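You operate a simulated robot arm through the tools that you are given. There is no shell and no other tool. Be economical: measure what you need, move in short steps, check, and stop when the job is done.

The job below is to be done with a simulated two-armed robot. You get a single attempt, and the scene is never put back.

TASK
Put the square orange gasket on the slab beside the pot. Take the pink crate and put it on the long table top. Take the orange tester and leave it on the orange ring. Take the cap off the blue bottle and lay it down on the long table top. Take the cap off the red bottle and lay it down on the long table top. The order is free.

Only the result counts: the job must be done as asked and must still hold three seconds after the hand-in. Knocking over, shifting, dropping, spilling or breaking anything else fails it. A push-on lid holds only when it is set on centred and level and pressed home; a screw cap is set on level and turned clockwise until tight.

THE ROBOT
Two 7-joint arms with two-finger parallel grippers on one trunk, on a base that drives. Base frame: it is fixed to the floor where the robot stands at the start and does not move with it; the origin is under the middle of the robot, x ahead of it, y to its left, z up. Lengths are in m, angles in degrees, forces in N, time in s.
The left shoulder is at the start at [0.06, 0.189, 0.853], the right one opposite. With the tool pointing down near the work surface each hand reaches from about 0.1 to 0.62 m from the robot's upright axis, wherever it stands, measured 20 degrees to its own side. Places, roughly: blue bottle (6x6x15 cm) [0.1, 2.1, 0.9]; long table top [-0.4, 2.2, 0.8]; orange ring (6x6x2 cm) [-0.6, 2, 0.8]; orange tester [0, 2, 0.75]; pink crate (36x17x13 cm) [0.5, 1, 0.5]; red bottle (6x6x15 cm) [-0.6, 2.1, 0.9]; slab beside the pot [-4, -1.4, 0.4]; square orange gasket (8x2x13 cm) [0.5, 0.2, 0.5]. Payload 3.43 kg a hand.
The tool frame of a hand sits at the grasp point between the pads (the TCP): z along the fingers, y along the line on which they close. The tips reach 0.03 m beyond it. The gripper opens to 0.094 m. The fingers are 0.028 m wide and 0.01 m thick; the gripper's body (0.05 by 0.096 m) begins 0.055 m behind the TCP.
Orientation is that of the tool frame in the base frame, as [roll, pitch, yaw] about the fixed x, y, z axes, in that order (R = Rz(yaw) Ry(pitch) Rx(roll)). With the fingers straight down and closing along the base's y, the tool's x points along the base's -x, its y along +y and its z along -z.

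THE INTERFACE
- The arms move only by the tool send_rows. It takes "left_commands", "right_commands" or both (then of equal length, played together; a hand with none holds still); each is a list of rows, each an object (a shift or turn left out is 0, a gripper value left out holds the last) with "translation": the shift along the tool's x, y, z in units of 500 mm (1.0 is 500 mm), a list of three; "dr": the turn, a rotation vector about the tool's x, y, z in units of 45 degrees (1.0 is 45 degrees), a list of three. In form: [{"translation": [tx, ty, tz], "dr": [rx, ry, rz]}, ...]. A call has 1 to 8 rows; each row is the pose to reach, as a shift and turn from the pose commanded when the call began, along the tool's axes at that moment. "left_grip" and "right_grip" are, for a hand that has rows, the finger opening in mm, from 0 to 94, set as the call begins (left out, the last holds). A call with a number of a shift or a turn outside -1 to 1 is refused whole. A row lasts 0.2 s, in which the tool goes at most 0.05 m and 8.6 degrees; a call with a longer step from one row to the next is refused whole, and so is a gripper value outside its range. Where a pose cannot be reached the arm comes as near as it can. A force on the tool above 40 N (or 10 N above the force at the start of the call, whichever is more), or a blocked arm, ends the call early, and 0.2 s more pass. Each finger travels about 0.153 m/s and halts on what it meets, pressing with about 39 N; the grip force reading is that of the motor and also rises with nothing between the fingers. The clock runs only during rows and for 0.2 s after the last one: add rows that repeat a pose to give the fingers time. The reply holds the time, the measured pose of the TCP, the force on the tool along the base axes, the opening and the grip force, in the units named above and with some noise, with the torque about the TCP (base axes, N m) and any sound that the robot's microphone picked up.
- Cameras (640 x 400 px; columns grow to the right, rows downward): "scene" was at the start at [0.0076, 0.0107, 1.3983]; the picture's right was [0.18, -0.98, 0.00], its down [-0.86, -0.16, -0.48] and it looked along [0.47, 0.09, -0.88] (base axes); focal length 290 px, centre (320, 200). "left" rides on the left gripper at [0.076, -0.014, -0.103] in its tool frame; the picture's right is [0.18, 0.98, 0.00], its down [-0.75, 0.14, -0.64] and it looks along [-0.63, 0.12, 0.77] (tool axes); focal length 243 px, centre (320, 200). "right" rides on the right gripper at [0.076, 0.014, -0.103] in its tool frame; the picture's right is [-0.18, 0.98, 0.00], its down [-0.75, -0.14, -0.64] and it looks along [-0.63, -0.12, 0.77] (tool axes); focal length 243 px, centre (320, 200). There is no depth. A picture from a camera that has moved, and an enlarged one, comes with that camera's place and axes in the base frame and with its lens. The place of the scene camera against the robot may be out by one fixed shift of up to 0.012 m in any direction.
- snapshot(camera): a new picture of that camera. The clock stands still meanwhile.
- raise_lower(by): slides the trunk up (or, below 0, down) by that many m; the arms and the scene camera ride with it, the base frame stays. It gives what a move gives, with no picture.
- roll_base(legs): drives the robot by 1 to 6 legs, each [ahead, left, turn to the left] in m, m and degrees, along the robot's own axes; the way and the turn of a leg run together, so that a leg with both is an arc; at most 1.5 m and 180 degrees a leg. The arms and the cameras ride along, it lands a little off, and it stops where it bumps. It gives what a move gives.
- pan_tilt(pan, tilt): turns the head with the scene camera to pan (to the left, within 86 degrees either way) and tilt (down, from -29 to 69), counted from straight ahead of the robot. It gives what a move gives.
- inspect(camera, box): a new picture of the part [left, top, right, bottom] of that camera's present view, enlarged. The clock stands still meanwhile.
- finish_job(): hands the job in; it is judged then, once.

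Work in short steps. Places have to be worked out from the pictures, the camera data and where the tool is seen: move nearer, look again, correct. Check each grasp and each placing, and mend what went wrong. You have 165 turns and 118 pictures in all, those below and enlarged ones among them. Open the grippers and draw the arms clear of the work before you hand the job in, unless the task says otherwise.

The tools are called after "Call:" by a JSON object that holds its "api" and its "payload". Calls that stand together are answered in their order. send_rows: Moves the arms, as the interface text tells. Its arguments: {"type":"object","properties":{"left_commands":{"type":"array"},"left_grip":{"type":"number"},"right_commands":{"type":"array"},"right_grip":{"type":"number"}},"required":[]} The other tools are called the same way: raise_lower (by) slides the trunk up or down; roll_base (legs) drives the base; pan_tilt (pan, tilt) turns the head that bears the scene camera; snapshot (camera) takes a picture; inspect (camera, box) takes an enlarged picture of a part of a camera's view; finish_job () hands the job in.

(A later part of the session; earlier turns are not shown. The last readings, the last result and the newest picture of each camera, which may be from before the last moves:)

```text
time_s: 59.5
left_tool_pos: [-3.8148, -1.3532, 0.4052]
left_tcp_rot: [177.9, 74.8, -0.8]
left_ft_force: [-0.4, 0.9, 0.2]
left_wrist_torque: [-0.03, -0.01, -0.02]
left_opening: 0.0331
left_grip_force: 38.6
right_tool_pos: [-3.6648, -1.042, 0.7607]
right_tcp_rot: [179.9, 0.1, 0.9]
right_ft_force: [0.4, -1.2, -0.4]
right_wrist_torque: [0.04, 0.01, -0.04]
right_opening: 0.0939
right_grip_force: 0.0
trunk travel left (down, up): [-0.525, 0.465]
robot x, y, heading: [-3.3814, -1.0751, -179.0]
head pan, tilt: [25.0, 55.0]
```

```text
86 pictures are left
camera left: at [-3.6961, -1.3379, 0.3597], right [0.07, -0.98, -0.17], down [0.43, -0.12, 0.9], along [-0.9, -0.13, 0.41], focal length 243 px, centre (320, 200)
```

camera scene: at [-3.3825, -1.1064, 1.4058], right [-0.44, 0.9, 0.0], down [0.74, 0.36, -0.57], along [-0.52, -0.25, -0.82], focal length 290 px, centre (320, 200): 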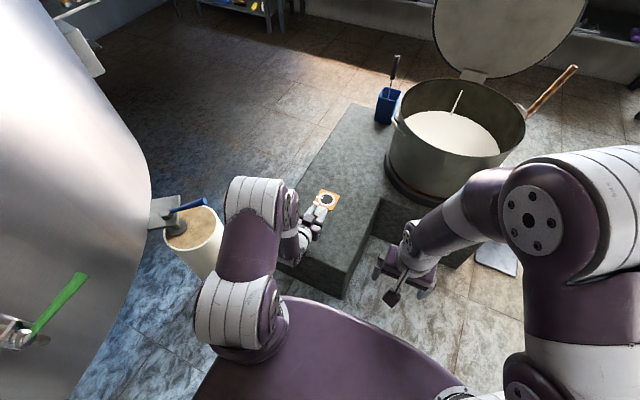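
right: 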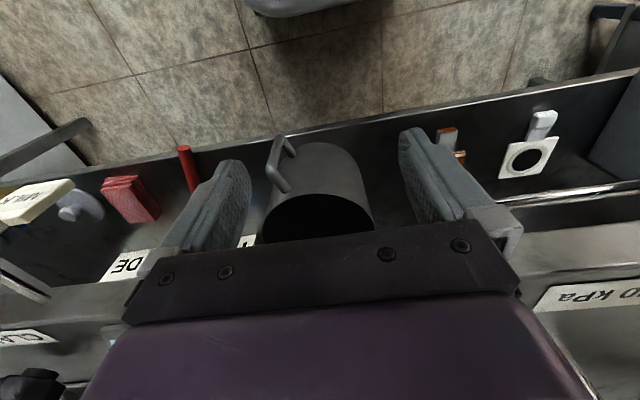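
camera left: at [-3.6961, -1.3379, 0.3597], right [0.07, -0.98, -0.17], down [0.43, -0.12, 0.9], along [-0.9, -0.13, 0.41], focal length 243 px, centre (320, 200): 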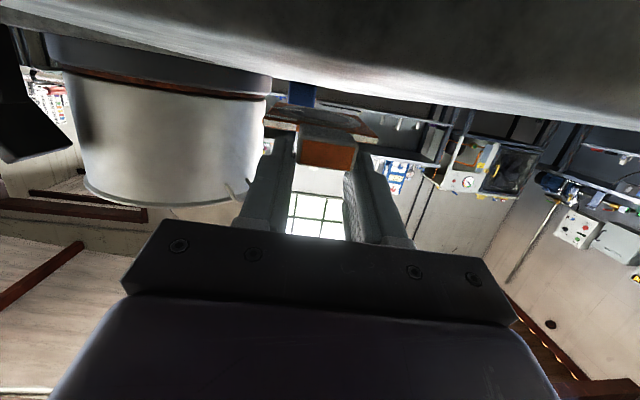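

Slab top is around z 0.36, so ~2 cm remain. Lower finely until force rises.

Call:
{"api": "send_rows", "payload": {"left_commands": [{"translation": [0.0097, 0, 0.0026]}, {"translation": [0.0174, 0, 0.0047]}, {"translation": [0.0232, 0, 0.0062]}, {"translation": [0.029, 0, 0.0078]}, {"translation": [0.0348, 0, 0.0093]}, {"translation": [0.0405, 0, 0.0109]}]}}

Call:
{"api": "snapshot", "payload": {"camera": "left"}}

```text
time_s: 60.9
left_tool_pos: [-3.8323, -1.3603, 0.3993]
left_tcp_rot: [174.8, 76.4, -3.8]
left_ft_force: [0.8, 0.7, -0.8]
left_wrist_torque: [0.0, 0.01, 0.05]
left_opening: 0.0334
left_grip_force: 38.7
right_tool_pos: [-3.6651, -1.0432, 0.7594]
right_tcp_rot: [179.9, 0.0, 0.9]
right_ft_force: [0.4, 0.0, -0.8]
right_wrist_torque: [0.03, -0.03, -0.01]
right_opening: 0.0937
right_grip_force: 0.0
trunk travel left (down, up): [-0.525, 0.465]
robot x, y, heading: [-3.3821, -1.0762, -179.1]
head pan, tilt: [25.0, 55.0]
```

```text
85 pictures are left
camera left: at [-3.7152, -1.3464, 0.3498], right [0.07, -0.99, -0.16], down [0.45, -0.11, 0.89], along [-0.89, -0.13, 0.44], focal length 243 px, centre (320, 200)
```

left: 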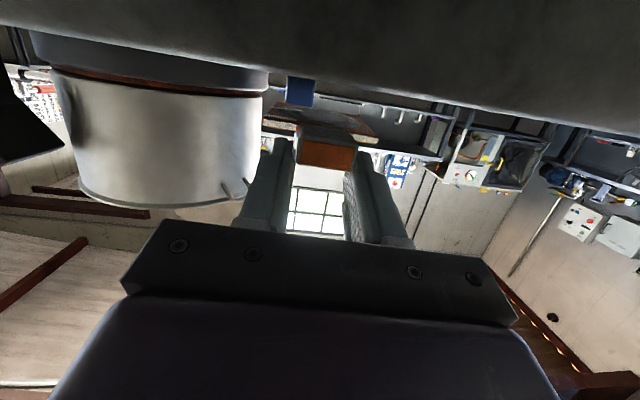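

The arm ran into a joint limit. Step the command back up to the former pose and use the trunk to lower instead.

Call:
{"api": "send_rows", "payload": {"left_commands": [{"translation": [-0.02, 0, -0.0055]}, {"translation": [-0.0405, 0, -0.0109]}, {"translation": [-0.05, 0, -0.0135]}, {"translation": [-0.05, 0, -0.0135]}]}}

Call:
{"api": "raise_lower", "payload": {"by": -0.015}}

Call:
{"api": "snapshot", "payload": {"camera": "left"}}

```text
time_s: 61.9
left_tool_pos: [-3.8157, -1.3516, 0.411]
left_tcp_rot: [178.0, 74.8, -0.8]
left_ft_force: [-0.7, 0.1, -0.2]
left_wrist_torque: [0.01, -0.05, 0.0]
left_opening: 0.0328
left_grip_force: 39.2
right_tool_pos: [-3.6653, -1.0437, 0.7596]
right_tcp_rot: [179.9, 0.1, 0.9]
right_ft_force: [-0.4, 0.5, 0.6]
right_wrist_torque: [0.01, -0.04, 0.02]
right_opening: 0.094
right_grip_force: 0.1
trunk travel left (down, up): [-0.525, 0.465]
robot x, y, heading: [-3.3807, -1.0726, -179.3]
head pan, tilt: [25.0, 55.0]
```

```text
time_s: 62.5
left_tool_pos: [-3.8156, -1.3521, 0.3954]
left_tcp_rot: [177.9, 74.8, -0.9]
left_ft_force: [-0.2, 1.0, 0.1]
left_wrist_torque: [-0.02, -0.01, 0.01]
left_opening: 0.0328
left_grip_force: 38.7
right_tool_pos: [-3.6655, -1.0431, 0.7436]
right_tcp_rot: [179.9, 0.0, 0.9]
right_ft_force: [-0.2, -1.1, -0.2]
right_wrist_torque: [-0.02, 0.0, 0.05]
right_opening: 0.0939
right_grip_force: 0.1
trunk travel left (down, up): [-0.51, 0.48]
robot x, y, heading: [-3.3813, -1.0795, -179.3]
head pan, tilt: [25.0, 55.0]
```

```text
84 pictures are left
camera left: at [-3.6967, -1.3374, 0.35], right [0.07, -0.98, -0.17], down [0.43, -0.12, 0.9], along [-0.9, -0.13, 0.41], focal length 243 px, centre (320, 200)
```

left: 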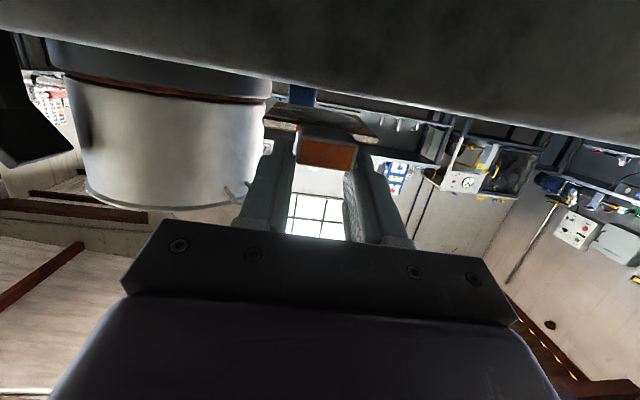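

Nearly there; about 1 cm gap. Lower the trunk a little more.

Call:
{"api": "raise_lower", "payload": {"by": -0.009}}

Call:
{"api": "inspect", "payload": {"camera": "left", "box": [220, 60, 420, 185]}}

```text
time_s: 63.1
left_tool_pos: [-3.8156, -1.354, 0.3873]
left_tcp_rot: [177.9, 75.0, -0.7]
left_ft_force: [-0.2, -0.7, -1.1]
left_wrist_torque: [0.01, -0.01, 0.0]
left_opening: 0.0329
left_grip_force: 39.2
right_tool_pos: [-3.664, -1.0426, 0.7346]
right_tcp_rot: [-179.9, -0.1, 0.9]
right_ft_force: [-0.6, -0.1, 0.5]
right_wrist_torque: [0.01, -0.02, 0.0]
right_opening: 0.0939
right_grip_force: 0.1
trunk travel left (down, up): [-0.501, 0.489]
robot x, y, heading: [-3.3872, -1.0757, -179.1]
head pan, tilt: [25.0, 55.0]
```

```text
3.20 times, centred on (320, 122) of left
camera zoom: at [-3.6967, -1.3374, 0.3409], right [0.07, -0.98, -0.17], down [0.43, -0.12, 0.9], along [-0.9, -0.13, 0.41], focal length 776 px, centre (320, 448)
```

zoom: 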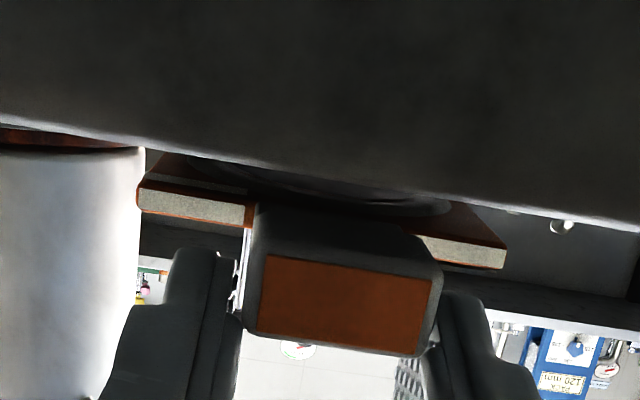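

Gap still about 1.3 cm by geometry. Lower 9 mm, then 3 mm steps watching the force.

Call:
{"api": "raise_lower", "payload": {"by": -0.009}}

Call:
{"api": "raise_lower", "payload": {"by": -0.003}}

Call:
{"api": "inspect", "payload": {"camera": "left", "box": [220, 60, 420, 185]}}

```text
time_s: 63.7
left_tool_pos: [-3.8149, -1.3524, 0.3776]
left_tcp_rot: [177.7, 75.0, -0.8]
left_ft_force: [2.0, 0.3, 6.1]
left_wrist_torque: [0.08, 0.6, -0.01]
left_opening: 0.0331
left_grip_force: 38.7
right_tool_pos: [-3.6658, -1.0414, 0.7268]
right_tcp_rot: [180.0, 0.0, 1.0]
right_ft_force: [0.0, -0.5, -0.6]
right_wrist_torque: [-0.03, 0.01, 0.02]
right_opening: 0.0942
right_grip_force: 0.1
trunk travel left (down, up): [-0.492, 0.498]
robot x, y, heading: [-3.38, -1.0727, -179.2]
head pan, tilt: [25.0, 55.0]
```

```text
time_s: 64.2
left_tool_pos: [-3.8151, -1.3525, 0.3761]
left_tcp_rot: [177.4, 75.2, -1.0]
left_ft_force: [4.3, 0.3, 16.2]
left_wrist_torque: [0.01, 0.33, 0.0]
left_opening: 0.033
left_grip_force: 39.6
right_tool_pos: [-3.6635, -1.0409, 0.7236]
right_tcp_rot: [179.9, 0.0, 0.8]
right_ft_force: [0.9, 0.4, -0.8]
right_wrist_torque: [-0.01, 0.03, -0.01]
right_opening: 0.0939
right_grip_force: 0.0
trunk travel left (down, up): [-0.489, 0.501]
robot x, y, heading: [-3.3802, -1.0771, -179.1]
head pan, tilt: [25.0, 55.0]
```

```text
3.20 times, centred on (320, 122) of left
camera zoom: at [-3.6971, -1.3376, 0.3301], right [0.07, -0.98, -0.17], down [0.43, -0.12, 0.89], along [-0.9, -0.13, 0.41], focal length 776 px, centre (320, 448)
```

zoom: 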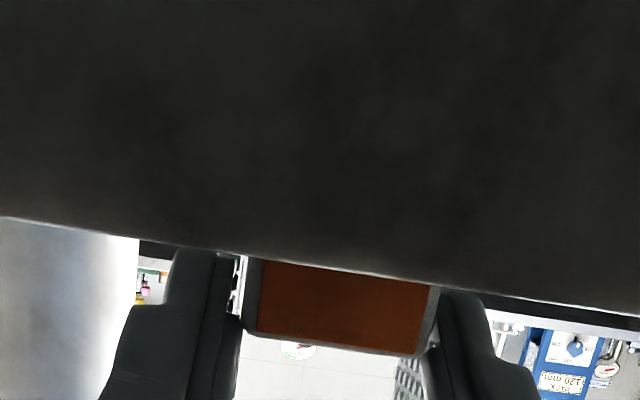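

Contact: 16 N, gasket rests on the slab. Release, then back the hand straight off along −tool z.

Call:
{"api": "send_rows", "payload": {"left_commands": [{"translation": [0, 0, 0]}, {"translation": [0, 0, 0]}], "left_grip": 56}}

Call:
{"api": "raise_lower", "payload": {"by": 0.03}}

Call:
{"api": "inspect", "payload": {"camera": "scene", "box": [240, 150, 400, 310]}}

Call:
{"api": "snapshot", "payload": {"camera": "left"}}

```text
time_s: 64.8
left_tool_pos: [-3.8155, -1.3539, 0.3733]
left_tcp_rot: [178.0, 74.9, -0.7]
left_ft_force: [-0.7, -0.9, -0.3]
left_wrist_torque: [-0.03, 0.05, -0.05]
left_opening: 0.0561
left_grip_force: 0.0
right_tool_pos: [-3.6654, -1.0431, 0.723]
right_tcp_rot: [-180.0, -0.2, 0.9]
right_ft_force: [-0.6, -0.5, -1.0]
right_wrist_torque: [0.0, 0.0, 0.0]
right_opening: 0.0939
right_grip_force: 0.1
trunk travel left (down, up): [-0.489, 0.501]
robot x, y, heading: [-3.3809, -1.0737, -178.8]
head pan, tilt: [25.0, 55.0]
```

```text
time_s: 65.5
left_tool_pos: [-3.8155, -1.3526, 0.4042]
left_tcp_rot: [178.0, 74.9, -0.7]
left_ft_force: [1.2, 0.4, 0.5]
left_wrist_torque: [0.01, -0.01, -0.02]
left_opening: 0.0559
left_grip_force: 0.1
right_tool_pos: [-3.6643, -1.0435, 0.7532]
right_tcp_rot: [-180.0, -0.1, 0.9]
right_ft_force: [1.3, -0.6, 0.8]
right_wrist_torque: [0.02, 0.03, 0.02]
right_opening: 0.094
right_grip_force: 0.1
trunk travel left (down, up): [-0.519, 0.471]
robot x, y, heading: [-3.3814, -1.0761, -179.2]
head pan, tilt: [25.0, 55.0]
```

```text
2.50 times, centred on (320, 230) of scene
camera zoom: at [-3.3827, -1.1068, 1.3998], right [-0.44, 0.9, 0.0], down [0.74, 0.36, -0.57], along [-0.52, -0.25, -0.82], focal length 724 px, centre (320, 125)
```

zoom: 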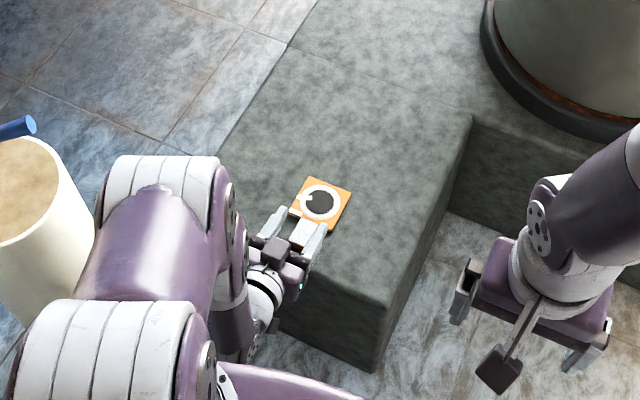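

```text
80 pictures are left
camera left: at [-3.6967, -1.3374, 0.3588], right [0.07, -0.98, -0.17], down [0.43, -0.12, 0.9], along [-0.9, -0.13, 0.41], focal length 243 px, centre (320, 200)
```

left: 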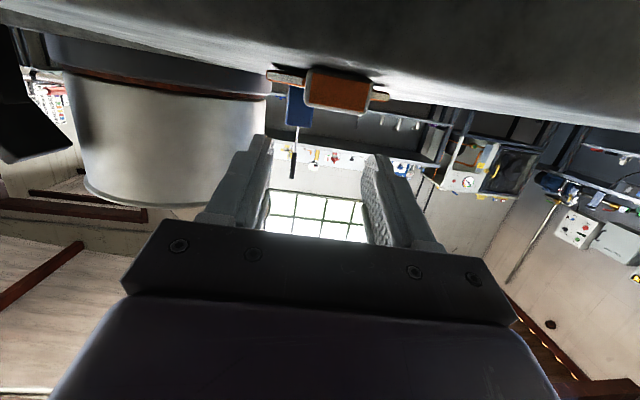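

Gasket lies flat on the slab. Next the pink crate: back off and drive back to the starting area.

Call:
{"api": "roll_base", "payload": {"legs": [[-0.15, 0, 0], [0, -0.5, 0], [0, 0, 179], [1.3, 0, 0], [1.3, 0, 0]]}}

Call:
{"api": "pan_tilt", "payload": {"pan": 55, "tilt": 35}}

Call:
{"api": "snapshot", "payload": {"camera": "scene"}}

```text
time_s: 89.1
left_tool_pos: [-0.2233, -0.1172, 0.4046]
left_tcp_rot: [178.0, 74.9, -178.4]
left_ft_force: [-0.3, -0.4, 0.4]
left_wrist_torque: [-0.02, 0.0, -0.01]
left_opening: 0.0562
left_grip_force: 0.0
right_tool_pos: [-0.3609, -0.4326, 0.7541]
right_tcp_rot: [180.0, 0.0, -177.0]
right_ft_force: [-0.3, 0.5, -0.8]
right_wrist_torque: [-0.05, 0.01, 0.0]
right_opening: 0.0939
right_grip_force: 0.1
trunk travel left (down, up): [-0.519, 0.471]
robot x, y, heading: [-0.6499, -0.4115, 3.2]
head pan, tilt: [25.0, 55.0]
```

```text
time_s: 90.1
left_tool_pos: [-0.2235, -0.1175, 0.406]
left_tcp_rot: [177.9, 74.9, -178.5]
left_ft_force: [0.2, -0.6, 0.2]
left_wrist_torque: [-0.04, 0.03, 0.01]
left_opening: 0.0559
left_grip_force: 0.1
right_tool_pos: [-0.3612, -0.4319, 0.7535]
right_tcp_rot: [180.0, 0.0, -176.9]
right_ft_force: [0.6, -0.4, 0.1]
right_wrist_torque: [0.01, 0.04, 0.0]
right_opening: 0.0939
right_grip_force: 0.0
trunk travel left (down, up): [-0.519, 0.471]
robot x, y, heading: [-0.644, -0.4084, 3.4]
head pan, tilt: [55.0, 35.0]
```

```text
79 pictures are left
camera scene: at [-0.6561, -0.3417, 1.428], right [0.85, -0.53, 0.0], down [-0.3, -0.49, -0.82], along [0.43, 0.7, -0.57], focal length 290 px, centre (320, 200)
```

scene: 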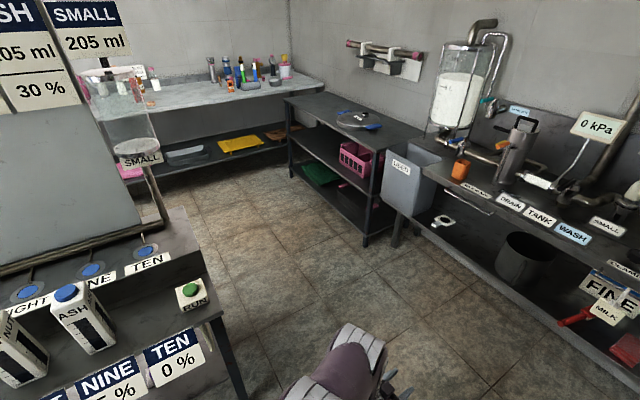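

The table with the crate has its front at x≈0.42 (y 0.8–1.9); console end at x≈−0.66. I retract the left hand and strafe into the corridor.

Call:
{"api": "send_rows", "payload": {"left_commands": [{"translation": [-0.075, 0, -0.05]}, {"translation": [-0.15, 0, -0.1]}, {"translation": [-0.225, 0, -0.15]}, {"translation": [-0.3, 0, -0.2]}, {"translation": [-0.375, 0, -0.25]}, {"translation": [-0.45, 0, -0.3]}, {"translation": [-0.53, 0, -0.35]}]}}

Call:
{"api": "roll_base", "payload": {"legs": [[0.46, 0, -3.4], [0, 0.95, 0]]}}

Call:
{"api": "pan_tilt", "payload": {"pan": 38, "tilt": 45}}

Call:
{"api": "snapshot", "payload": {"camera": "scene"}}

```text
time_s: 91.7
left_tool_pos: [-0.3257, -0.1267, 0.7078]
left_tcp_rot: [177.8, 74.9, -178.5]
left_ft_force: [-0.3, -0.3, -0.1]
left_wrist_torque: [0.02, 0.01, 0.03]
left_opening: 0.0561
left_grip_force: 0.0
right_tool_pos: [-0.3615, -0.4325, 0.7535]
right_tcp_rot: [180.0, 0.0, -176.9]
right_ft_force: [-0.7, -0.4, 0.2]
right_wrist_torque: [0.04, -0.02, 0.01]
right_opening: 0.0939
right_grip_force: 0.1
trunk travel left (down, up): [-0.519, 0.471]
robot x, y, heading: [-0.6441, -0.4098, 3.2]
head pan, tilt: [55.0, 35.0]
```

```text
time_s: 98.9
left_tool_pos: [0.1628, 0.7881, 0.7083]
left_tcp_rot: [177.9, 74.8, 177.7]
left_ft_force: [-0.2, 0.9, -0.3]
left_wrist_torque: [-0.03, -0.02, 0.01]
left_opening: 0.0562
left_grip_force: 0.1
right_tool_pos: [0.1062, 0.4857, 0.7531]
right_tcp_rot: [-179.9, 0.0, 179.3]
right_ft_force: [-0.7, 0.2, -0.6]
right_wrist_torque: [-0.02, -0.01, 0.0]
right_opening: 0.094
right_grip_force: 0.1
trunk travel left (down, up): [-0.519, 0.471]
robot x, y, heading: [-0.1804, 0.526, -0.6]
head pan, tilt: [55.0, 35.0]
```

```text
time_s: 99.7
left_tool_pos: [0.1639, 0.7892, 0.7082]
left_tcp_rot: [177.9, 74.9, 177.9]
left_ft_force: [-0.4, -0.1, -0.2]
left_wrist_torque: [0.02, 0.01, 0.01]
left_opening: 0.0559
left_grip_force: 0.0
right_tool_pos: [0.1057, 0.4845, 0.7537]
right_tcp_rot: [179.9, -0.1, 179.3]
right_ft_force: [0.3, -0.6, 0.4]
right_wrist_torque: [0.0, 0.02, -0.01]
right_opening: 0.094
right_grip_force: 0.0
trunk travel left (down, up): [-0.519, 0.471]
robot x, y, heading: [-0.1762, 0.5274, -0.7]
head pan, tilt: [38.0, 45.0]
```

```text
78 pictures are left
camera scene: at [-0.169, 0.5732, 1.4133], right [0.61, -0.79, 0.0], down [-0.56, -0.43, -0.71], along [0.56, 0.43, -0.71], focal length 290 px, centre (320, 200)
```

scene: 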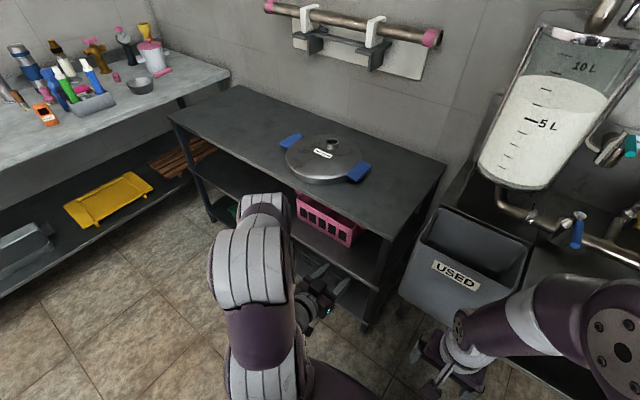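

I'll zoom on the crate.

Call:
{"api": "inspect", "payload": {"camera": "scene", "box": [280, 170, 400, 260]}}

Call:
{"api": "snapshot", "payload": {"camera": "right"}}

```text
4.44 times, centred on (340, 215) of scene
camera zoom: at [-0.169, 0.5732, 1.4133], right [0.61, -0.79, 0.0], down [-0.56, -0.43, -0.71], along [0.56, 0.43, -0.71], focal length 1287 px, centre (231, 133)
```

zoom: 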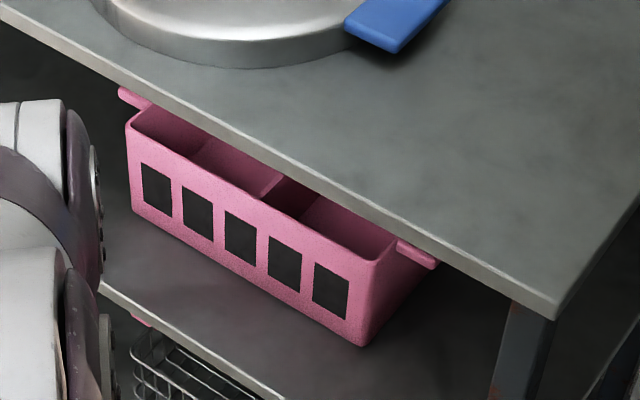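

```text
76 pictures are left
camera right: at [0.0291, 0.4994, 0.8549], right [0.19, 0.98, 0.0], down [0.75, -0.15, 0.64], along [0.63, -0.13, -0.77], focal length 243 px, centre (320, 200)
```

right: 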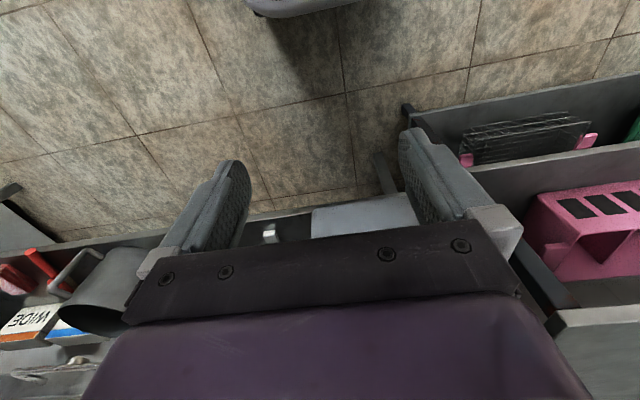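

The crate has ear tabs at both ends; a two-hand grip on these looks best. Zoom with the right hand's camera to triangulate.

Call:
{"api": "inspect", "payload": {"camera": "right", "box": [480, 160, 640, 260]}}

```text
4.00 times, centred on (560, 210) of right
camera zoom: at [0.0291, 0.4994, 0.8549], right [0.19, 0.98, 0.0], down [0.75, -0.15, 0.64], along [0.63, -0.13, -0.77], focal length 970 px, centre (-640, 160)
```

zoom: 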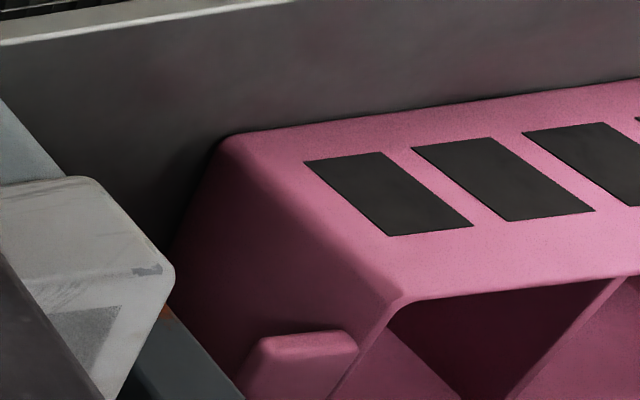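

Triangulated: crate ears' front edges at x≈0.51, z≈0.525, y≈0.905 (right) and ≈1.22 (left); shelf ≈0.40, tabletop underside ≈0.62. I strafe to centre on y≈1.06.

Call:
{"api": "roll_base", "payload": {"legs": [[0.03, 0.54, 0.7]]}}

Call:
{"api": "pan_tilt", "payload": {"pan": 0, "tilt": 50}}

Call:
{"api": "inspect", "payload": {"camera": "scene", "box": [160, 50, 480, 250]}}

```text
time_s: 102.8
left_tool_pos: [0.1929, 1.3337, 0.7091]
left_tcp_rot: [177.9, 74.8, 178.6]
left_ft_force: [-0.5, -0.4, 0.3]
left_wrist_torque: [0.0, -0.02, -0.01]
left_opening: 0.056
left_grip_force: 0.0
right_tool_pos: [0.1389, 1.0297, 0.7541]
right_tcp_rot: [-179.9, 0.1, -179.9]
right_ft_force: [0.1, 0.0, 0.6]
right_wrist_torque: [-0.02, -0.02, 0.02]
right_opening: 0.0941
right_grip_force: 0.0
trunk travel left (down, up): [-0.519, 0.471]
robot x, y, heading: [-0.1466, 1.063, 0.1]
head pan, tilt: [38.0, 45.0]
```

```text
time_s: 103.9
left_tool_pos: [0.1931, 1.3329, 0.7081]
left_tcp_rot: [177.8, 74.9, 178.5]
left_ft_force: [-0.8, -0.3, -0.8]
left_wrist_torque: [0.01, -0.01, -0.02]
left_opening: 0.0557
left_grip_force: 0.1
right_tool_pos: [0.1393, 1.029, 0.7535]
right_tcp_rot: [180.0, -0.1, -179.9]
right_ft_force: [-0.7, -0.8, -0.1]
right_wrist_torque: [-0.03, 0.02, 0.01]
right_opening: 0.0939
right_grip_force: 0.1
trunk travel left (down, up): [-0.519, 0.471]
robot x, y, heading: [-0.1428, 1.0656, 0.1]
head pan, tilt: [0.0, 50.0]
```

```text
2.00 times, centred on (320, 150) of scene
camera zoom: at [-0.1238, 1.0634, 1.4063], right [0.0, -1.0, 0.0], down [-0.77, 0.0, -0.64], along [0.64, 0.0, -0.77], focal length 579 px, centre (320, 300)
```

zoom: 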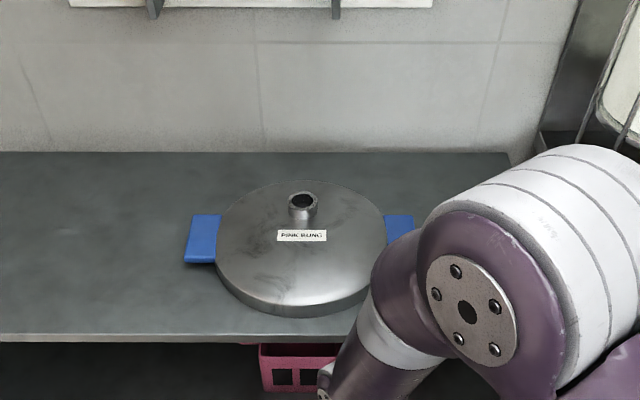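

Now orient both hands: fingers forward, closing vertically (left rolled +90°, right −90°), in three stages.

Call:
{"api": "send_rows", "payload": {"left_commands": [{"translation": [0, -0.015, 0], "dr": [-0.0109, -0.0109, 0.0828]}, {"translation": [0, -0.03, 0], "dr": [-0.0218, -0.0218, 0.1656]}, {"translation": [0, -0.045, 0], "dr": [-0.0327, -0.0327, 0.2484]}, {"translation": [0, -0.06, 0], "dr": [-0.0436, -0.0436, 0.3313]}, {"translation": [0, -0.075, 0], "dr": [-0.0545, -0.0545, 0.4141]}, {"translation": [0, -0.09, 0], "dr": [-0.0654, -0.0654, 0.4969]}, {"translation": [0, -0.105, 0], "dr": [-0.0763, -0.0763, 0.5797]}, {"translation": [0, -0.12, 0], "dr": [-0.0872, -0.0872, 0.6625]}], "right_commands": [{"translation": [-0.0075, -0.031, 0.0125], "dr": [0.0641, -0.0641, -0.0641]}, {"translation": [-0.015, -0.062, 0.025], "dr": [0.1283, -0.1283, -0.1283]}, {"translation": [-0.0225, -0.093, 0.0375], "dr": [0.1924, -0.1924, -0.1924]}, {"translation": [-0.03, -0.124, 0.05], "dr": [0.2565, -0.2565, -0.2565]}, {"translation": [-0.0375, -0.155, 0.0625], "dr": [0.3206, -0.3206, -0.3206]}, {"translation": [-0.045, -0.186, 0.075], "dr": [0.3848, -0.3848, -0.3848]}, {"translation": [-0.0525, -0.217, 0.0875], "dr": [0.4489, -0.4489, -0.4489]}, {"translation": [-0.06, -0.248, 0.1], "dr": [0.513, -0.513, -0.513]}]}}

Call:
{"api": "send_rows", "payload": {"left_commands": [{"dr": [-0.0109, -0.0109, 0.0828]}, {"dr": [-0.0218, -0.0218, 0.1656]}, {"dr": [-0.0327, -0.0327, 0.2484]}, {"dr": [-0.0436, -0.0436, 0.3313]}, {"dr": [-0.0545, -0.0545, 0.4141]}, {"dr": [-0.0654, -0.0654, 0.4969]}, {"dr": [-0.0763, -0.0763, 0.5797]}, {"dr": [-0.0872, -0.0872, 0.6625]}], "right_commands": [{"dr": [0.0641, -0.0641, -0.0641]}, {"dr": [0.1283, -0.1283, -0.1283]}, {"dr": [0.1924, -0.1924, -0.1924]}, {"dr": [0.2565, -0.2565, -0.2565]}, {"dr": [0.3206, -0.3206, -0.3206]}, {"dr": [0.3848, -0.3848, -0.3848]}, {"dr": [0.4489, -0.4489, -0.4489]}, {"dr": [0.513, -0.513, -0.513]}]}}

Call:
{"api": "send_rows", "payload": {"left_commands": [{"dr": [-0.0109, -0.0109, 0.0828]}, {"dr": [-0.0218, -0.0218, 0.1656]}, {"dr": [-0.0327, -0.0327, 0.2484]}, {"dr": [-0.0436, -0.0436, 0.3313]}, {"dr": [-0.0545, -0.0545, 0.4141]}, {"dr": [-0.0654, -0.0654, 0.4969]}, {"dr": [-0.0763, -0.0763, 0.5797]}, {"dr": [-0.0872, -0.0872, 0.6625]}], "right_commands": [{"dr": [0.0641, -0.0641, -0.0641]}, {"dr": [0.1283, -0.1283, -0.1283]}, {"dr": [0.1924, -0.1924, -0.1924]}, {"dr": [0.2565, -0.2565, -0.2565]}, {"dr": [0.3206, -0.3206, -0.3206]}, {"dr": [0.3848, -0.3848, -0.3848]}, {"dr": [0.4489, -0.4489, -0.4489]}, {"dr": [0.513, -0.513, -0.513]}]}}

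```text
time_s: 105.1
left_tool_pos: [0.2019, 1.3617, 0.7229]
left_tcp_rot: [112.3, 68.6, 123.6]
left_ft_force: [-0.7, 0.1, 0.7]
left_wrist_torque: [0.03, 0.01, -0.05]
left_opening: 0.0561
left_grip_force: 0.1
right_tool_pos: [0.1563, 0.9546, 0.7229]
right_tcp_rot: [-164.7, 11.8, -164.6]
right_ft_force: [0.0, 0.4, -0.4]
right_wrist_torque: [0.02, 0.01, 0.02]
right_opening: 0.094
right_grip_force: 0.0
trunk travel left (down, up): [-0.519, 0.471]
robot x, y, heading: [-0.1462, 1.0635, 0.5]
head pan, tilt: [0.0, 50.0]
stopped in row 5 (left hand): the arm was blocked; the commanded pose is now the measured one
```

```text
time_s: 106.2
left_tool_pos: [0.2056, 1.3624, 0.7249]
left_tcp_rot: [97.7, 52.7, 109.5]
left_ft_force: [-0.7, -0.3, 0.3]
left_wrist_torque: [-0.05, 0.02, 0.01]
left_opening: 0.056
left_grip_force: 0.0
right_tool_pos: [0.1603, 0.9582, 0.7254]
right_tcp_rot: [-146.9, 19.0, -146.8]
right_ft_force: [1.2, 0.2, 0.0]
right_wrist_torque: [0.0, -0.03, -0.04]
right_opening: 0.0941
right_grip_force: 0.1
trunk travel left (down, up): [-0.519, 0.471]
robot x, y, heading: [-0.1443, 1.0621, 0.5]
head pan, tilt: [0.0, 50.0]
stopped in row 5 (right hand): the force on the tool passed its limit (the readings are from after the stop); the commanded pose is now the measured one
```

```text
time_s: 106.7
left_tool_pos: [0.2039, 1.3613, 0.7257]
left_tcp_rot: [95.6, 48.0, 107.7]
left_ft_force: [-0.8, 0.6, -0.8]
left_wrist_torque: [0.01, 0.03, 0.02]
left_opening: 0.0558
left_grip_force: 0.0
right_tool_pos: [0.1629, 0.9617, 0.7278]
right_tcp_rot: [-141.2, 20.5, -141.2]
right_ft_force: [0.8, -0.4, -0.1]
right_wrist_torque: [0.04, -0.07, 0.04]
right_opening: 0.094
right_grip_force: 0.1
trunk travel left (down, up): [-0.519, 0.471]
robot x, y, heading: [-0.1437, 1.0641, 0.2]
head pan, tilt: [0.0, 50.0]
stopped in row 2 (right hand): the force on the tool passed its limit (the readings are from after the stop); the commanded pose is now the measured one
```

Something blocks; let me see the arms.

Call:
{"api": "snapshot", "payload": {"camera": "scene"}}

```text
73 pictures are left
camera scene: at [-0.1238, 1.0633, 1.4063], right [0.0, -1.0, 0.0], down [-0.77, 0.0, -0.64], along [0.64, 0.0, -0.77], focal length 290 px, centre (320, 200)
```

scene: 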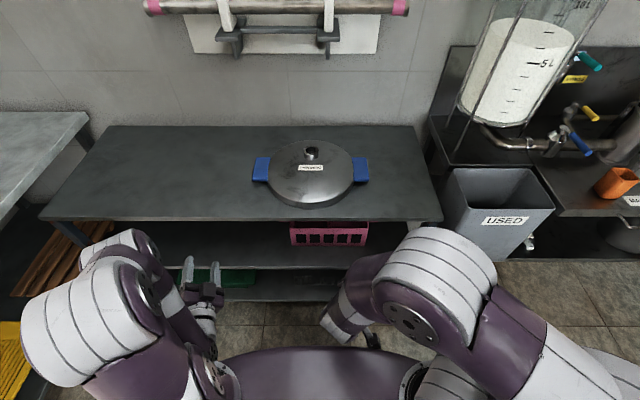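

The hands are too near the body for this turn. Move both forward first.

Call:
{"api": "send_rows", "payload": {"left_commands": [{"translation": [-0.017, -0.052, 0.041]}, {"translation": [-0.034, -0.105, 0.082]}, {"translation": [-0.051, -0.157, 0.122]}, {"translation": [-0.068, -0.21, 0.163]}], "right_commands": [{"translation": [-0.023, -0.019, 0.061]}, {"translation": [-0.046, -0.038, 0.122]}, {"translation": [-0.07, -0.058, 0.183]}, {"translation": [-0.093, -0.077, 0.244]}]}}

Call:
{"api": "send_rows", "payload": {"right_commands": [{"dr": [0.0641, -0.0641, -0.0641]}, {"dr": [0.1283, -0.1283, -0.1283]}, {"dr": [0.1924, -0.1924, -0.1924]}, {"dr": [0.2565, -0.2565, -0.2565]}, {"dr": [0.3206, -0.3206, -0.3206]}, {"dr": [0.3848, -0.3848, -0.3848]}, {"dr": [0.4489, -0.4489, -0.4489]}, {"dr": [0.513, -0.513, -0.513]}]}}

Call:
{"api": "send_rows", "payload": {"left_commands": [{"dr": [-0.0109, -0.0109, 0.0828]}, {"dr": [-0.0218, -0.0218, 0.1656]}, {"dr": [-0.0327, -0.0327, 0.2484]}, {"dr": [-0.0436, -0.0436, 0.3313]}, {"dr": [-0.0545, -0.0545, 0.4141]}, {"dr": [-0.0654, -0.0654, 0.4969]}, {"dr": [-0.0763, -0.0763, 0.5797]}, {"dr": [-0.0872, -0.0872, 0.6625]}]}}

```text
time_s: 107.7
left_tool_pos: [0.3059, 1.2811, 0.6754]
left_tcp_rot: [95.7, 47.9, 107.9]
left_ft_force: [0.1, -0.3, -0.4]
left_wrist_torque: [0.01, 0.0, -0.01]
left_opening: 0.0561
left_grip_force: 0.1
right_tool_pos: [0.2849, 0.9176, 0.6761]
right_tcp_rot: [-141.4, 20.3, -141.2]
right_ft_force: [-0.5, 1.1, 0.0]
right_wrist_torque: [0.0, 0.02, -0.01]
right_opening: 0.094
right_grip_force: 0.1
trunk travel left (down, up): [-0.519, 0.471]
robot x, y, heading: [-0.1406, 1.066, 0.0]
head pan, tilt: [0.0, 50.0]
```

```text
time_s: 109.1
left_tool_pos: [0.305, 1.2816, 0.6765]
left_tcp_rot: [95.4, 47.9, 107.8]
left_ft_force: [-0.2, -0.8, -0.1]
left_wrist_torque: [0.02, -0.01, 0.0]
left_opening: 0.0559
left_grip_force: 0.1
right_tool_pos: [0.3092, 0.9252, 0.6943]
right_tcp_rot: [-118.5, 17.6, -118.1]
right_ft_force: [-12.9, 2.9, 7.6]
right_wrist_torque: [-0.3, -0.95, -0.23]
right_opening: 0.0938
right_grip_force: 0.1
right hand out of reach, approached as far as the arm can: row 5, 6
trunk travel left (down, up): [-0.519, 0.471]
robot x, y, heading: [-0.1441, 1.0659, 0.3]
head pan, tilt: [0.0, 50.0]
stopped in row 6 (right hand): the force on the tool passed its limit (the readings are from after the stop); the commanded pose is now the measured one
```

```text
time_s: 110.9
left_tool_pos: [0.3054, 1.2823, 0.677]
left_tcp_rot: [88.1, 18.2, 101.9]
left_ft_force: [-0.3, -0.3, -0.6]
left_wrist_torque: [0.0, 0.03, -0.01]
left_opening: 0.056
left_grip_force: 0.1
right_tool_pos: [0.3099, 0.9254, 0.6941]
right_tcp_rot: [-118.7, 17.6, -118.3]
right_ft_force: [-14.2, 0.2, 2.5]
right_wrist_torque: [-0.08, -0.66, -0.33]
right_opening: 0.0932
right_grip_force: 0.1
trunk travel left (down, up): [-0.519, 0.471]
robot x, y, heading: [-0.1433, 1.0623, 0.4]
head pan, tilt: [0.0, 50.0]
```

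The tabletop front is really at x≈0.36, z≈0.725, and the right finger touches it. Back both hands off and lower them to z≈0.53, finishing the left hand's orientation.

Call:
{"api": "send_rows", "payload": {"left_commands": [{"translation": [-0.01, -0.02, -0.08]}, {"translation": [-0.01, -0.08, -0.1], "dr": [0.015, -0.05, 0.075]}, {"translation": [-0.01, -0.16, -0.104], "dr": [0.03, -0.1, 0.15]}, {"translation": [-0.01, -0.24, -0.104], "dr": [0.048, -0.155, 0.23]}, {"translation": [-0.01, -0.309, -0.104], "dr": [0.066, -0.21, 0.31]}, {"translation": [-0.01, -0.309, -0.104], "dr": [0.0835, -0.2685, 0.398]}], "right_commands": [{"translation": [0.045, 0.03, -0.084]}, {"translation": [0.07, 0.096, -0.047]}, {"translation": [0.094, 0.163, -0.01]}, {"translation": [0.118, 0.23, 0.026]}, {"translation": [0.142, 0.297, 0.063]}, {"translation": [0.142, 0.297, 0.063]}], "right_grip": 56}}

Call:
{"api": "send_rows", "payload": {"right_commands": [{"dr": [0.065, -0.065, -0.065]}, {"dr": [0.13, -0.13, -0.13]}, {"dr": [0.196, -0.196, -0.196]}, {"dr": [0.261, -0.261, -0.261]}, {"dr": [0.326, -0.326, -0.326]}, {"dr": [0.391, -0.391, -0.391]}, {"dr": [0.457, -0.457, -0.457]}, {"dr": [0.522, -0.522, -0.522]}]}}

Call:
{"api": "snapshot", "payload": {"camera": "scene"}}

```text
time_s: 112.3
left_tool_pos: [0.2693, 1.2189, 0.5301]
left_tcp_rot: [90.1, 0.1, 90.0]
left_ft_force: [0.2, 0.2, -1.1]
left_wrist_torque: [-0.02, -0.05, 0.0]
left_opening: 0.0561
left_grip_force: 0.1
right_tool_pos: [0.318, 0.946, 0.5155]
right_tcp_rot: [-118.8, 17.5, -118.3]
right_ft_force: [0.0, 0.5, 0.5]
right_wrist_torque: [-0.02, 0.03, -0.01]
right_opening: 0.0559
right_grip_force: 0.1
right hand out of reach, approached as far as the arm can: row 1, 2, 3, 4, 5, 6
trunk travel left (down, up): [-0.519, 0.471]
robot x, y, heading: [-0.1456, 1.064, 0.0]
head pan, tilt: [0.0, 50.0]
```

```text
time_s: 112.9
left_tool_pos: [0.2698, 1.2185, 0.5291]
left_tcp_rot: [90.1, 0.1, 90.0]
left_ft_force: [-1.0, 0.1, 0.3]
left_wrist_torque: [0.03, -0.01, 0.0]
left_opening: 0.0562
left_grip_force: 0.1
right_tool_pos: [0.3619, 0.9829, 0.5558]
right_tcp_rot: [-111.7, 17.2, -107.9]
right_ft_force: [0.3, 0.2, -0.3]
right_wrist_torque: [0.04, -0.01, 0.0]
right_opening: 0.0558
right_grip_force: 0.1
right hand out of reach, approached as far as the arm can: row 1, 2
trunk travel left (down, up): [-0.519, 0.471]
robot x, y, heading: [-0.1443, 1.0651, 0.2]
head pan, tilt: [0.0, 50.0]
stopped in row 2 (right hand): the arm was blocked; the commanded pose is now the measured one
```

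```text
72 pictures are left
camera scene: at [-0.1238, 1.0632, 1.4063], right [0.0, -1.0, 0.0], down [-0.77, 0.0, -0.64], along [0.64, 0.0, -0.77], focal length 290 px, centre (320, 200)
```

scene: 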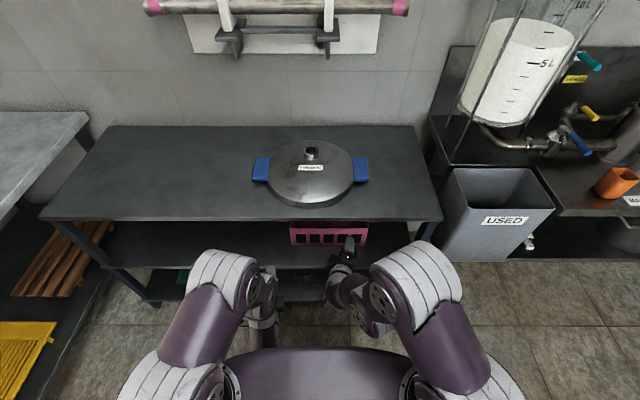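

The right arm ran into a joint limit in this configuration. I unwind it to the unrolled, forward-tilted pose first (mirroring the left's path) and roll again afterwards.

Call:
{"api": "send_rows", "payload": {"right_commands": [{"translation": [0.016, -0.011, -0.02], "dr": [-0.008, -0.016, 0.094]}, {"translation": [0.032, -0.023, -0.04], "dr": [-0.016, -0.032, 0.188]}, {"translation": [0.047, -0.034, -0.06], "dr": [-0.024, -0.048, 0.283]}, {"translation": [0.063, -0.045, -0.08], "dr": [-0.0315, -0.064, 0.377]}, {"translation": [0.079, -0.057, -0.1], "dr": [-0.039, -0.08, 0.471]}, {"translation": [0.095, -0.068, -0.12], "dr": [-0.047, -0.096, 0.565]}, {"translation": [0.11, -0.08, -0.14], "dr": [-0.055, -0.112, 0.66]}, {"translation": [0.126, -0.091, -0.16], "dr": [-0.063, -0.1275, 0.7537]}]}}

Call:
{"api": "send_rows", "payload": {"right_commands": [{"dr": [-0.008, -0.016, 0.094]}, {"dr": [-0.016, -0.032, 0.188]}, {"dr": [-0.024, -0.048, 0.283]}, {"dr": [-0.0315, -0.064, 0.377]}, {"dr": [-0.039, -0.08, 0.471]}, {"dr": [-0.047, -0.096, 0.565]}, {"dr": [-0.055, -0.112, 0.66]}, {"dr": [-0.063, -0.1275, 0.7537]}]}}

```text
time_s: 114.7
left_tool_pos: [0.27, 1.2191, 0.531]
left_tcp_rot: [90.1, 0.1, 90.0]
left_ft_force: [0.3, 0.0, 1.0]
left_wrist_torque: [0.03, 0.0, 0.01]
left_opening: 0.0559
left_grip_force: 0.2
right_tool_pos: [0.3876, 0.9519, 0.6129]
right_tcp_rot: [-123.0, 49.3, -121.1]
right_ft_force: [0.2, 0.3, -0.5]
right_wrist_torque: [0.01, -0.03, 0.0]
right_opening: 0.056
right_grip_force: 0.1
right hand out of reach, approached as far as the arm can: row 1, 2, 3, 4, 5, 6, 7, 8
trunk travel left (down, up): [-0.519, 0.471]
robot x, y, heading: [-0.139, 1.0596, 0.2]
head pan, tilt: [0.0, 50.0]
```

```text
time_s: 116.5
left_tool_pos: [0.2691, 1.2183, 0.5314]
left_tcp_rot: [90.3, 0.1, 89.9]
left_ft_force: [0.5, 0.3, 0.6]
left_wrist_torque: [-0.03, -0.01, 0.0]
left_opening: 0.0561
left_grip_force: 0.0
right_tool_pos: [0.4148, 0.9621, 0.6051]
right_tcp_rot: [-178.5, 75.0, -178.8]
right_ft_force: [-0.5, -0.3, 0.5]
right_wrist_torque: [-0.05, 0.04, -0.02]
right_opening: 0.0561
right_grip_force: 0.0
right hand out of reach, approached as far as the arm can: row 1, 2, 3, 4, 5, 6, 7, 8
trunk travel left (down, up): [-0.519, 0.471]
robot x, y, heading: [-0.1419, 1.0668, 0.3]
head pan, tilt: [0.0, 50.0]
```

Oriented, but it can't come close to the body at this lateral place. Shift the right hand outward (y≈0.8).

Call:
{"api": "send_rows", "payload": {"right_commands": [{"translation": [0, -0.06, 0]}, {"translation": [0, -0.12, 0]}, {"translation": [0, -0.18, 0]}, {"translation": [0, -0.24, 0]}, {"translation": [0, -0.24, 0]}, {"translation": [0, -0.24, 0]}]}}

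Call:
{"api": "snapshot", "payload": {"camera": "scene"}}

```text
time_s: 117.9
left_tool_pos: [0.2687, 1.2188, 0.53]
left_tcp_rot: [90.1, 0.2, 89.9]
left_ft_force: [-0.8, 0.1, 0.9]
left_wrist_torque: [0.02, 0.0, 0.03]
left_opening: 0.0561
left_grip_force: 0.0
right_tool_pos: [0.4276, 0.9217, 0.5993]
right_tcp_rot: [-176.0, 74.9, -178.9]
right_ft_force: [-0.9, -0.1, 0.7]
right_wrist_torque: [0.0, 0.01, 0.03]
right_opening: 0.0563
right_grip_force: 0.1
right hand out of reach, approached as far as the arm can: row 1, 2, 3, 4, 5, 6
trunk travel left (down, up): [-0.519, 0.471]
robot x, y, heading: [-0.1421, 1.064, -0.0]
head pan, tilt: [0.0, 50.0]
```

```text
71 pictures are left
camera scene: at [-0.1238, 1.0631, 1.4063], right [0.0, -1.0, 0.0], down [-0.77, 0.0, -0.64], along [0.64, 0.0, -0.77], focal length 290 px, centre (320, 200)
```

scene: 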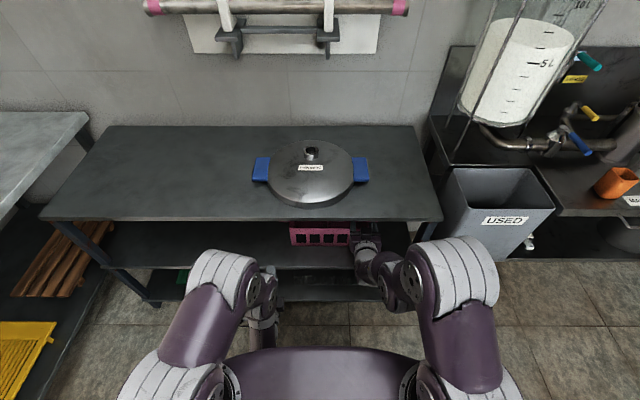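

The right wrist is folded awkwardly. Back the base off, then return the right hand to the tool-down pose at a wider lateral place, and redo the tilt and roll like the left's.

Call:
{"api": "roll_base", "payload": {"legs": [[-0.17, 0, 0]]}}

Call:
{"api": "send_rows", "payload": {"right_commands": [{"translation": [-0.02, -0.03, 0], "dr": [0, 0.1, 0]}, {"translation": [-0.04, -0.06, 0], "dr": [0, 0.21, 0]}, {"translation": [-0.06, -0.09, 0], "dr": [0, 0.31, 0]}, {"translation": [-0.08, -0.1, 0], "dr": [0, 0.42, 0]}, {"translation": [-0.1, -0.1, 0], "dr": [0, 0.52, 0]}, {"translation": [-0.12, -0.1, 0], "dr": [0, 0.625, 0]}, {"translation": [-0.14, -0.1, 0], "dr": [0, 0.73, 0]}, {"translation": [-0.16, -0.1, 0], "dr": [0, 0.833, 0]}]}}

Call:
{"api": "send_rows", "payload": {"right_commands": [{"translation": [-0.02, 0, -0.01], "dr": [0, 0.1, 0]}, {"translation": [-0.04, 0, -0.02], "dr": [0, 0.21, 0]}, {"translation": [-0.06, 0, -0.03], "dr": [0, 0.31, 0]}, {"translation": [-0.08, 0, -0.04], "dr": [0, 0.42, 0]}, {"translation": [-0.1, 0, -0.05], "dr": [0, 0.52, 0]}, {"translation": [-0.1, 0, -0.06], "dr": [0, 0.625, 0]}, {"translation": [-0.1, 0, -0.07], "dr": [0, 0.73, 0]}, {"translation": [-0.1, 0, -0.08], "dr": [0, 0.833, 0]}]}}

```text
time_s: 119.3
left_tool_pos: [0.1004, 1.2187, 0.5299]
left_tcp_rot: [90.1, 0.1, 90.0]
left_ft_force: [0.4, 0.5, -0.4]
left_wrist_torque: [-0.04, 0.02, 0.02]
left_opening: 0.0559
left_grip_force: 0.0
right_tool_pos: [0.259, 0.9207, 0.6016]
right_tcp_rot: [-176.0, 74.9, -179.0]
right_ft_force: [-0.2, 0.3, 0.6]
right_wrist_torque: [0.02, 0.0, -0.01]
right_opening: 0.056
right_grip_force: 0.0
trunk travel left (down, up): [-0.519, 0.471]
robot x, y, heading: [-0.3121, 1.0629, 0.3]
head pan, tilt: [0.0, 50.0]
```

```text
time_s: 121.1
left_tool_pos: [0.1016, 1.2193, 0.5297]
left_tcp_rot: [90.1, 0.0, 90.0]
left_ft_force: [-0.1, 0.1, 0.0]
left_wrist_torque: [-0.01, 0.01, -0.02]
left_opening: 0.0559
left_grip_force: 0.0
right_tool_pos: [0.2771, 0.8721, 0.6786]
right_tcp_rot: [-178.7, 37.3, 177.9]
right_ft_force: [0.4, 0.5, 1.0]
right_wrist_torque: [-0.01, 0.0, 0.0]
right_opening: 0.056
right_grip_force: 0.0
right hand out of reach, approached as far as the arm can: row 1, 2, 3, 4, 5
trunk travel left (down, up): [-0.519, 0.471]
robot x, y, heading: [-0.3133, 1.0608, 0.0]
head pan, tilt: [0.0, 50.0]
```

```text
time_s: 122.9
left_tool_pos: [0.1011, 1.2185, 0.5299]
left_tcp_rot: [90.0, 0.1, 90.0]
left_ft_force: [-1.0, 0.4, -0.9]
left_wrist_torque: [0.01, -0.01, 0.01]
left_opening: 0.0559
left_grip_force: 0.0
right_tool_pos: [0.2854, 0.8723, 0.7378]
right_tcp_rot: [-179.1, -0.1, 177.3]
right_ft_force: [-0.5, 0.0, 0.2]
right_wrist_torque: [-0.02, 0.02, -0.03]
right_opening: 0.056
right_grip_force: 0.1
right hand out of reach, approached as far as the arm can: row 3, 4, 8
trunk travel left (down, up): [-0.519, 0.471]
robot x, y, heading: [-0.3123, 1.0612, 0.2]
head pan, tilt: [0.0, 50.0]
```

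Now pull the right hand in, to mirror the left's initial pose.

Call:
{"api": "send_rows", "payload": {"right_commands": [{"translation": [0.083, -0.01, 0]}, {"translation": [0.166, -0.02, 0]}, {"translation": [0.249, -0.03, 0]}, {"translation": [0.332, -0.04, 0]}, {"translation": [0.415, -0.05, 0]}, {"translation": [0.498, -0.06, 0]}, {"translation": [0.58, -0.06, 0]}, {"translation": [0.58, -0.06, 0]}]}}

Call:
{"api": "snapshot", "payload": {"camera": "scene"}}

```text
time_s: 124.7
left_tool_pos: [0.1017, 1.2179, 0.5298]
left_tcp_rot: [90.2, 0.2, 90.0]
left_ft_force: [-0.1, -0.2, 0.4]
left_wrist_torque: [0.0, -0.01, 0.0]
left_opening: 0.056
left_grip_force: 0.1
right_tool_pos: [-0.0063, 0.8564, 0.7377]
right_tcp_rot: [-179.1, -0.2, 177.2]
right_ft_force: [1.1, -0.3, 0.4]
right_wrist_torque: [0.01, -0.01, 0.01]
right_opening: 0.0559
right_grip_force: 0.0
trunk travel left (down, up): [-0.519, 0.471]
robot x, y, heading: [-0.3112, 1.066, 0.1]
head pan, tilt: [0.0, 50.0]
```

```text
70 pictures are left
camera scene: at [-0.2918, 1.0628, 1.4063], right [0.0, -1.0, 0.0], down [-0.77, 0.0, -0.64], along [0.64, 0.0, -0.77], focal length 290 px, centre (320, 200)
```

scene: 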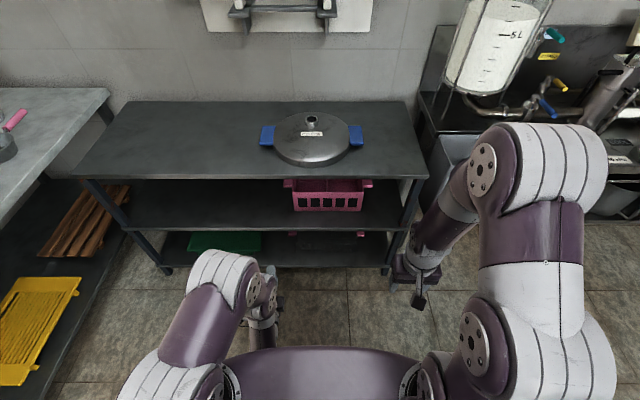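

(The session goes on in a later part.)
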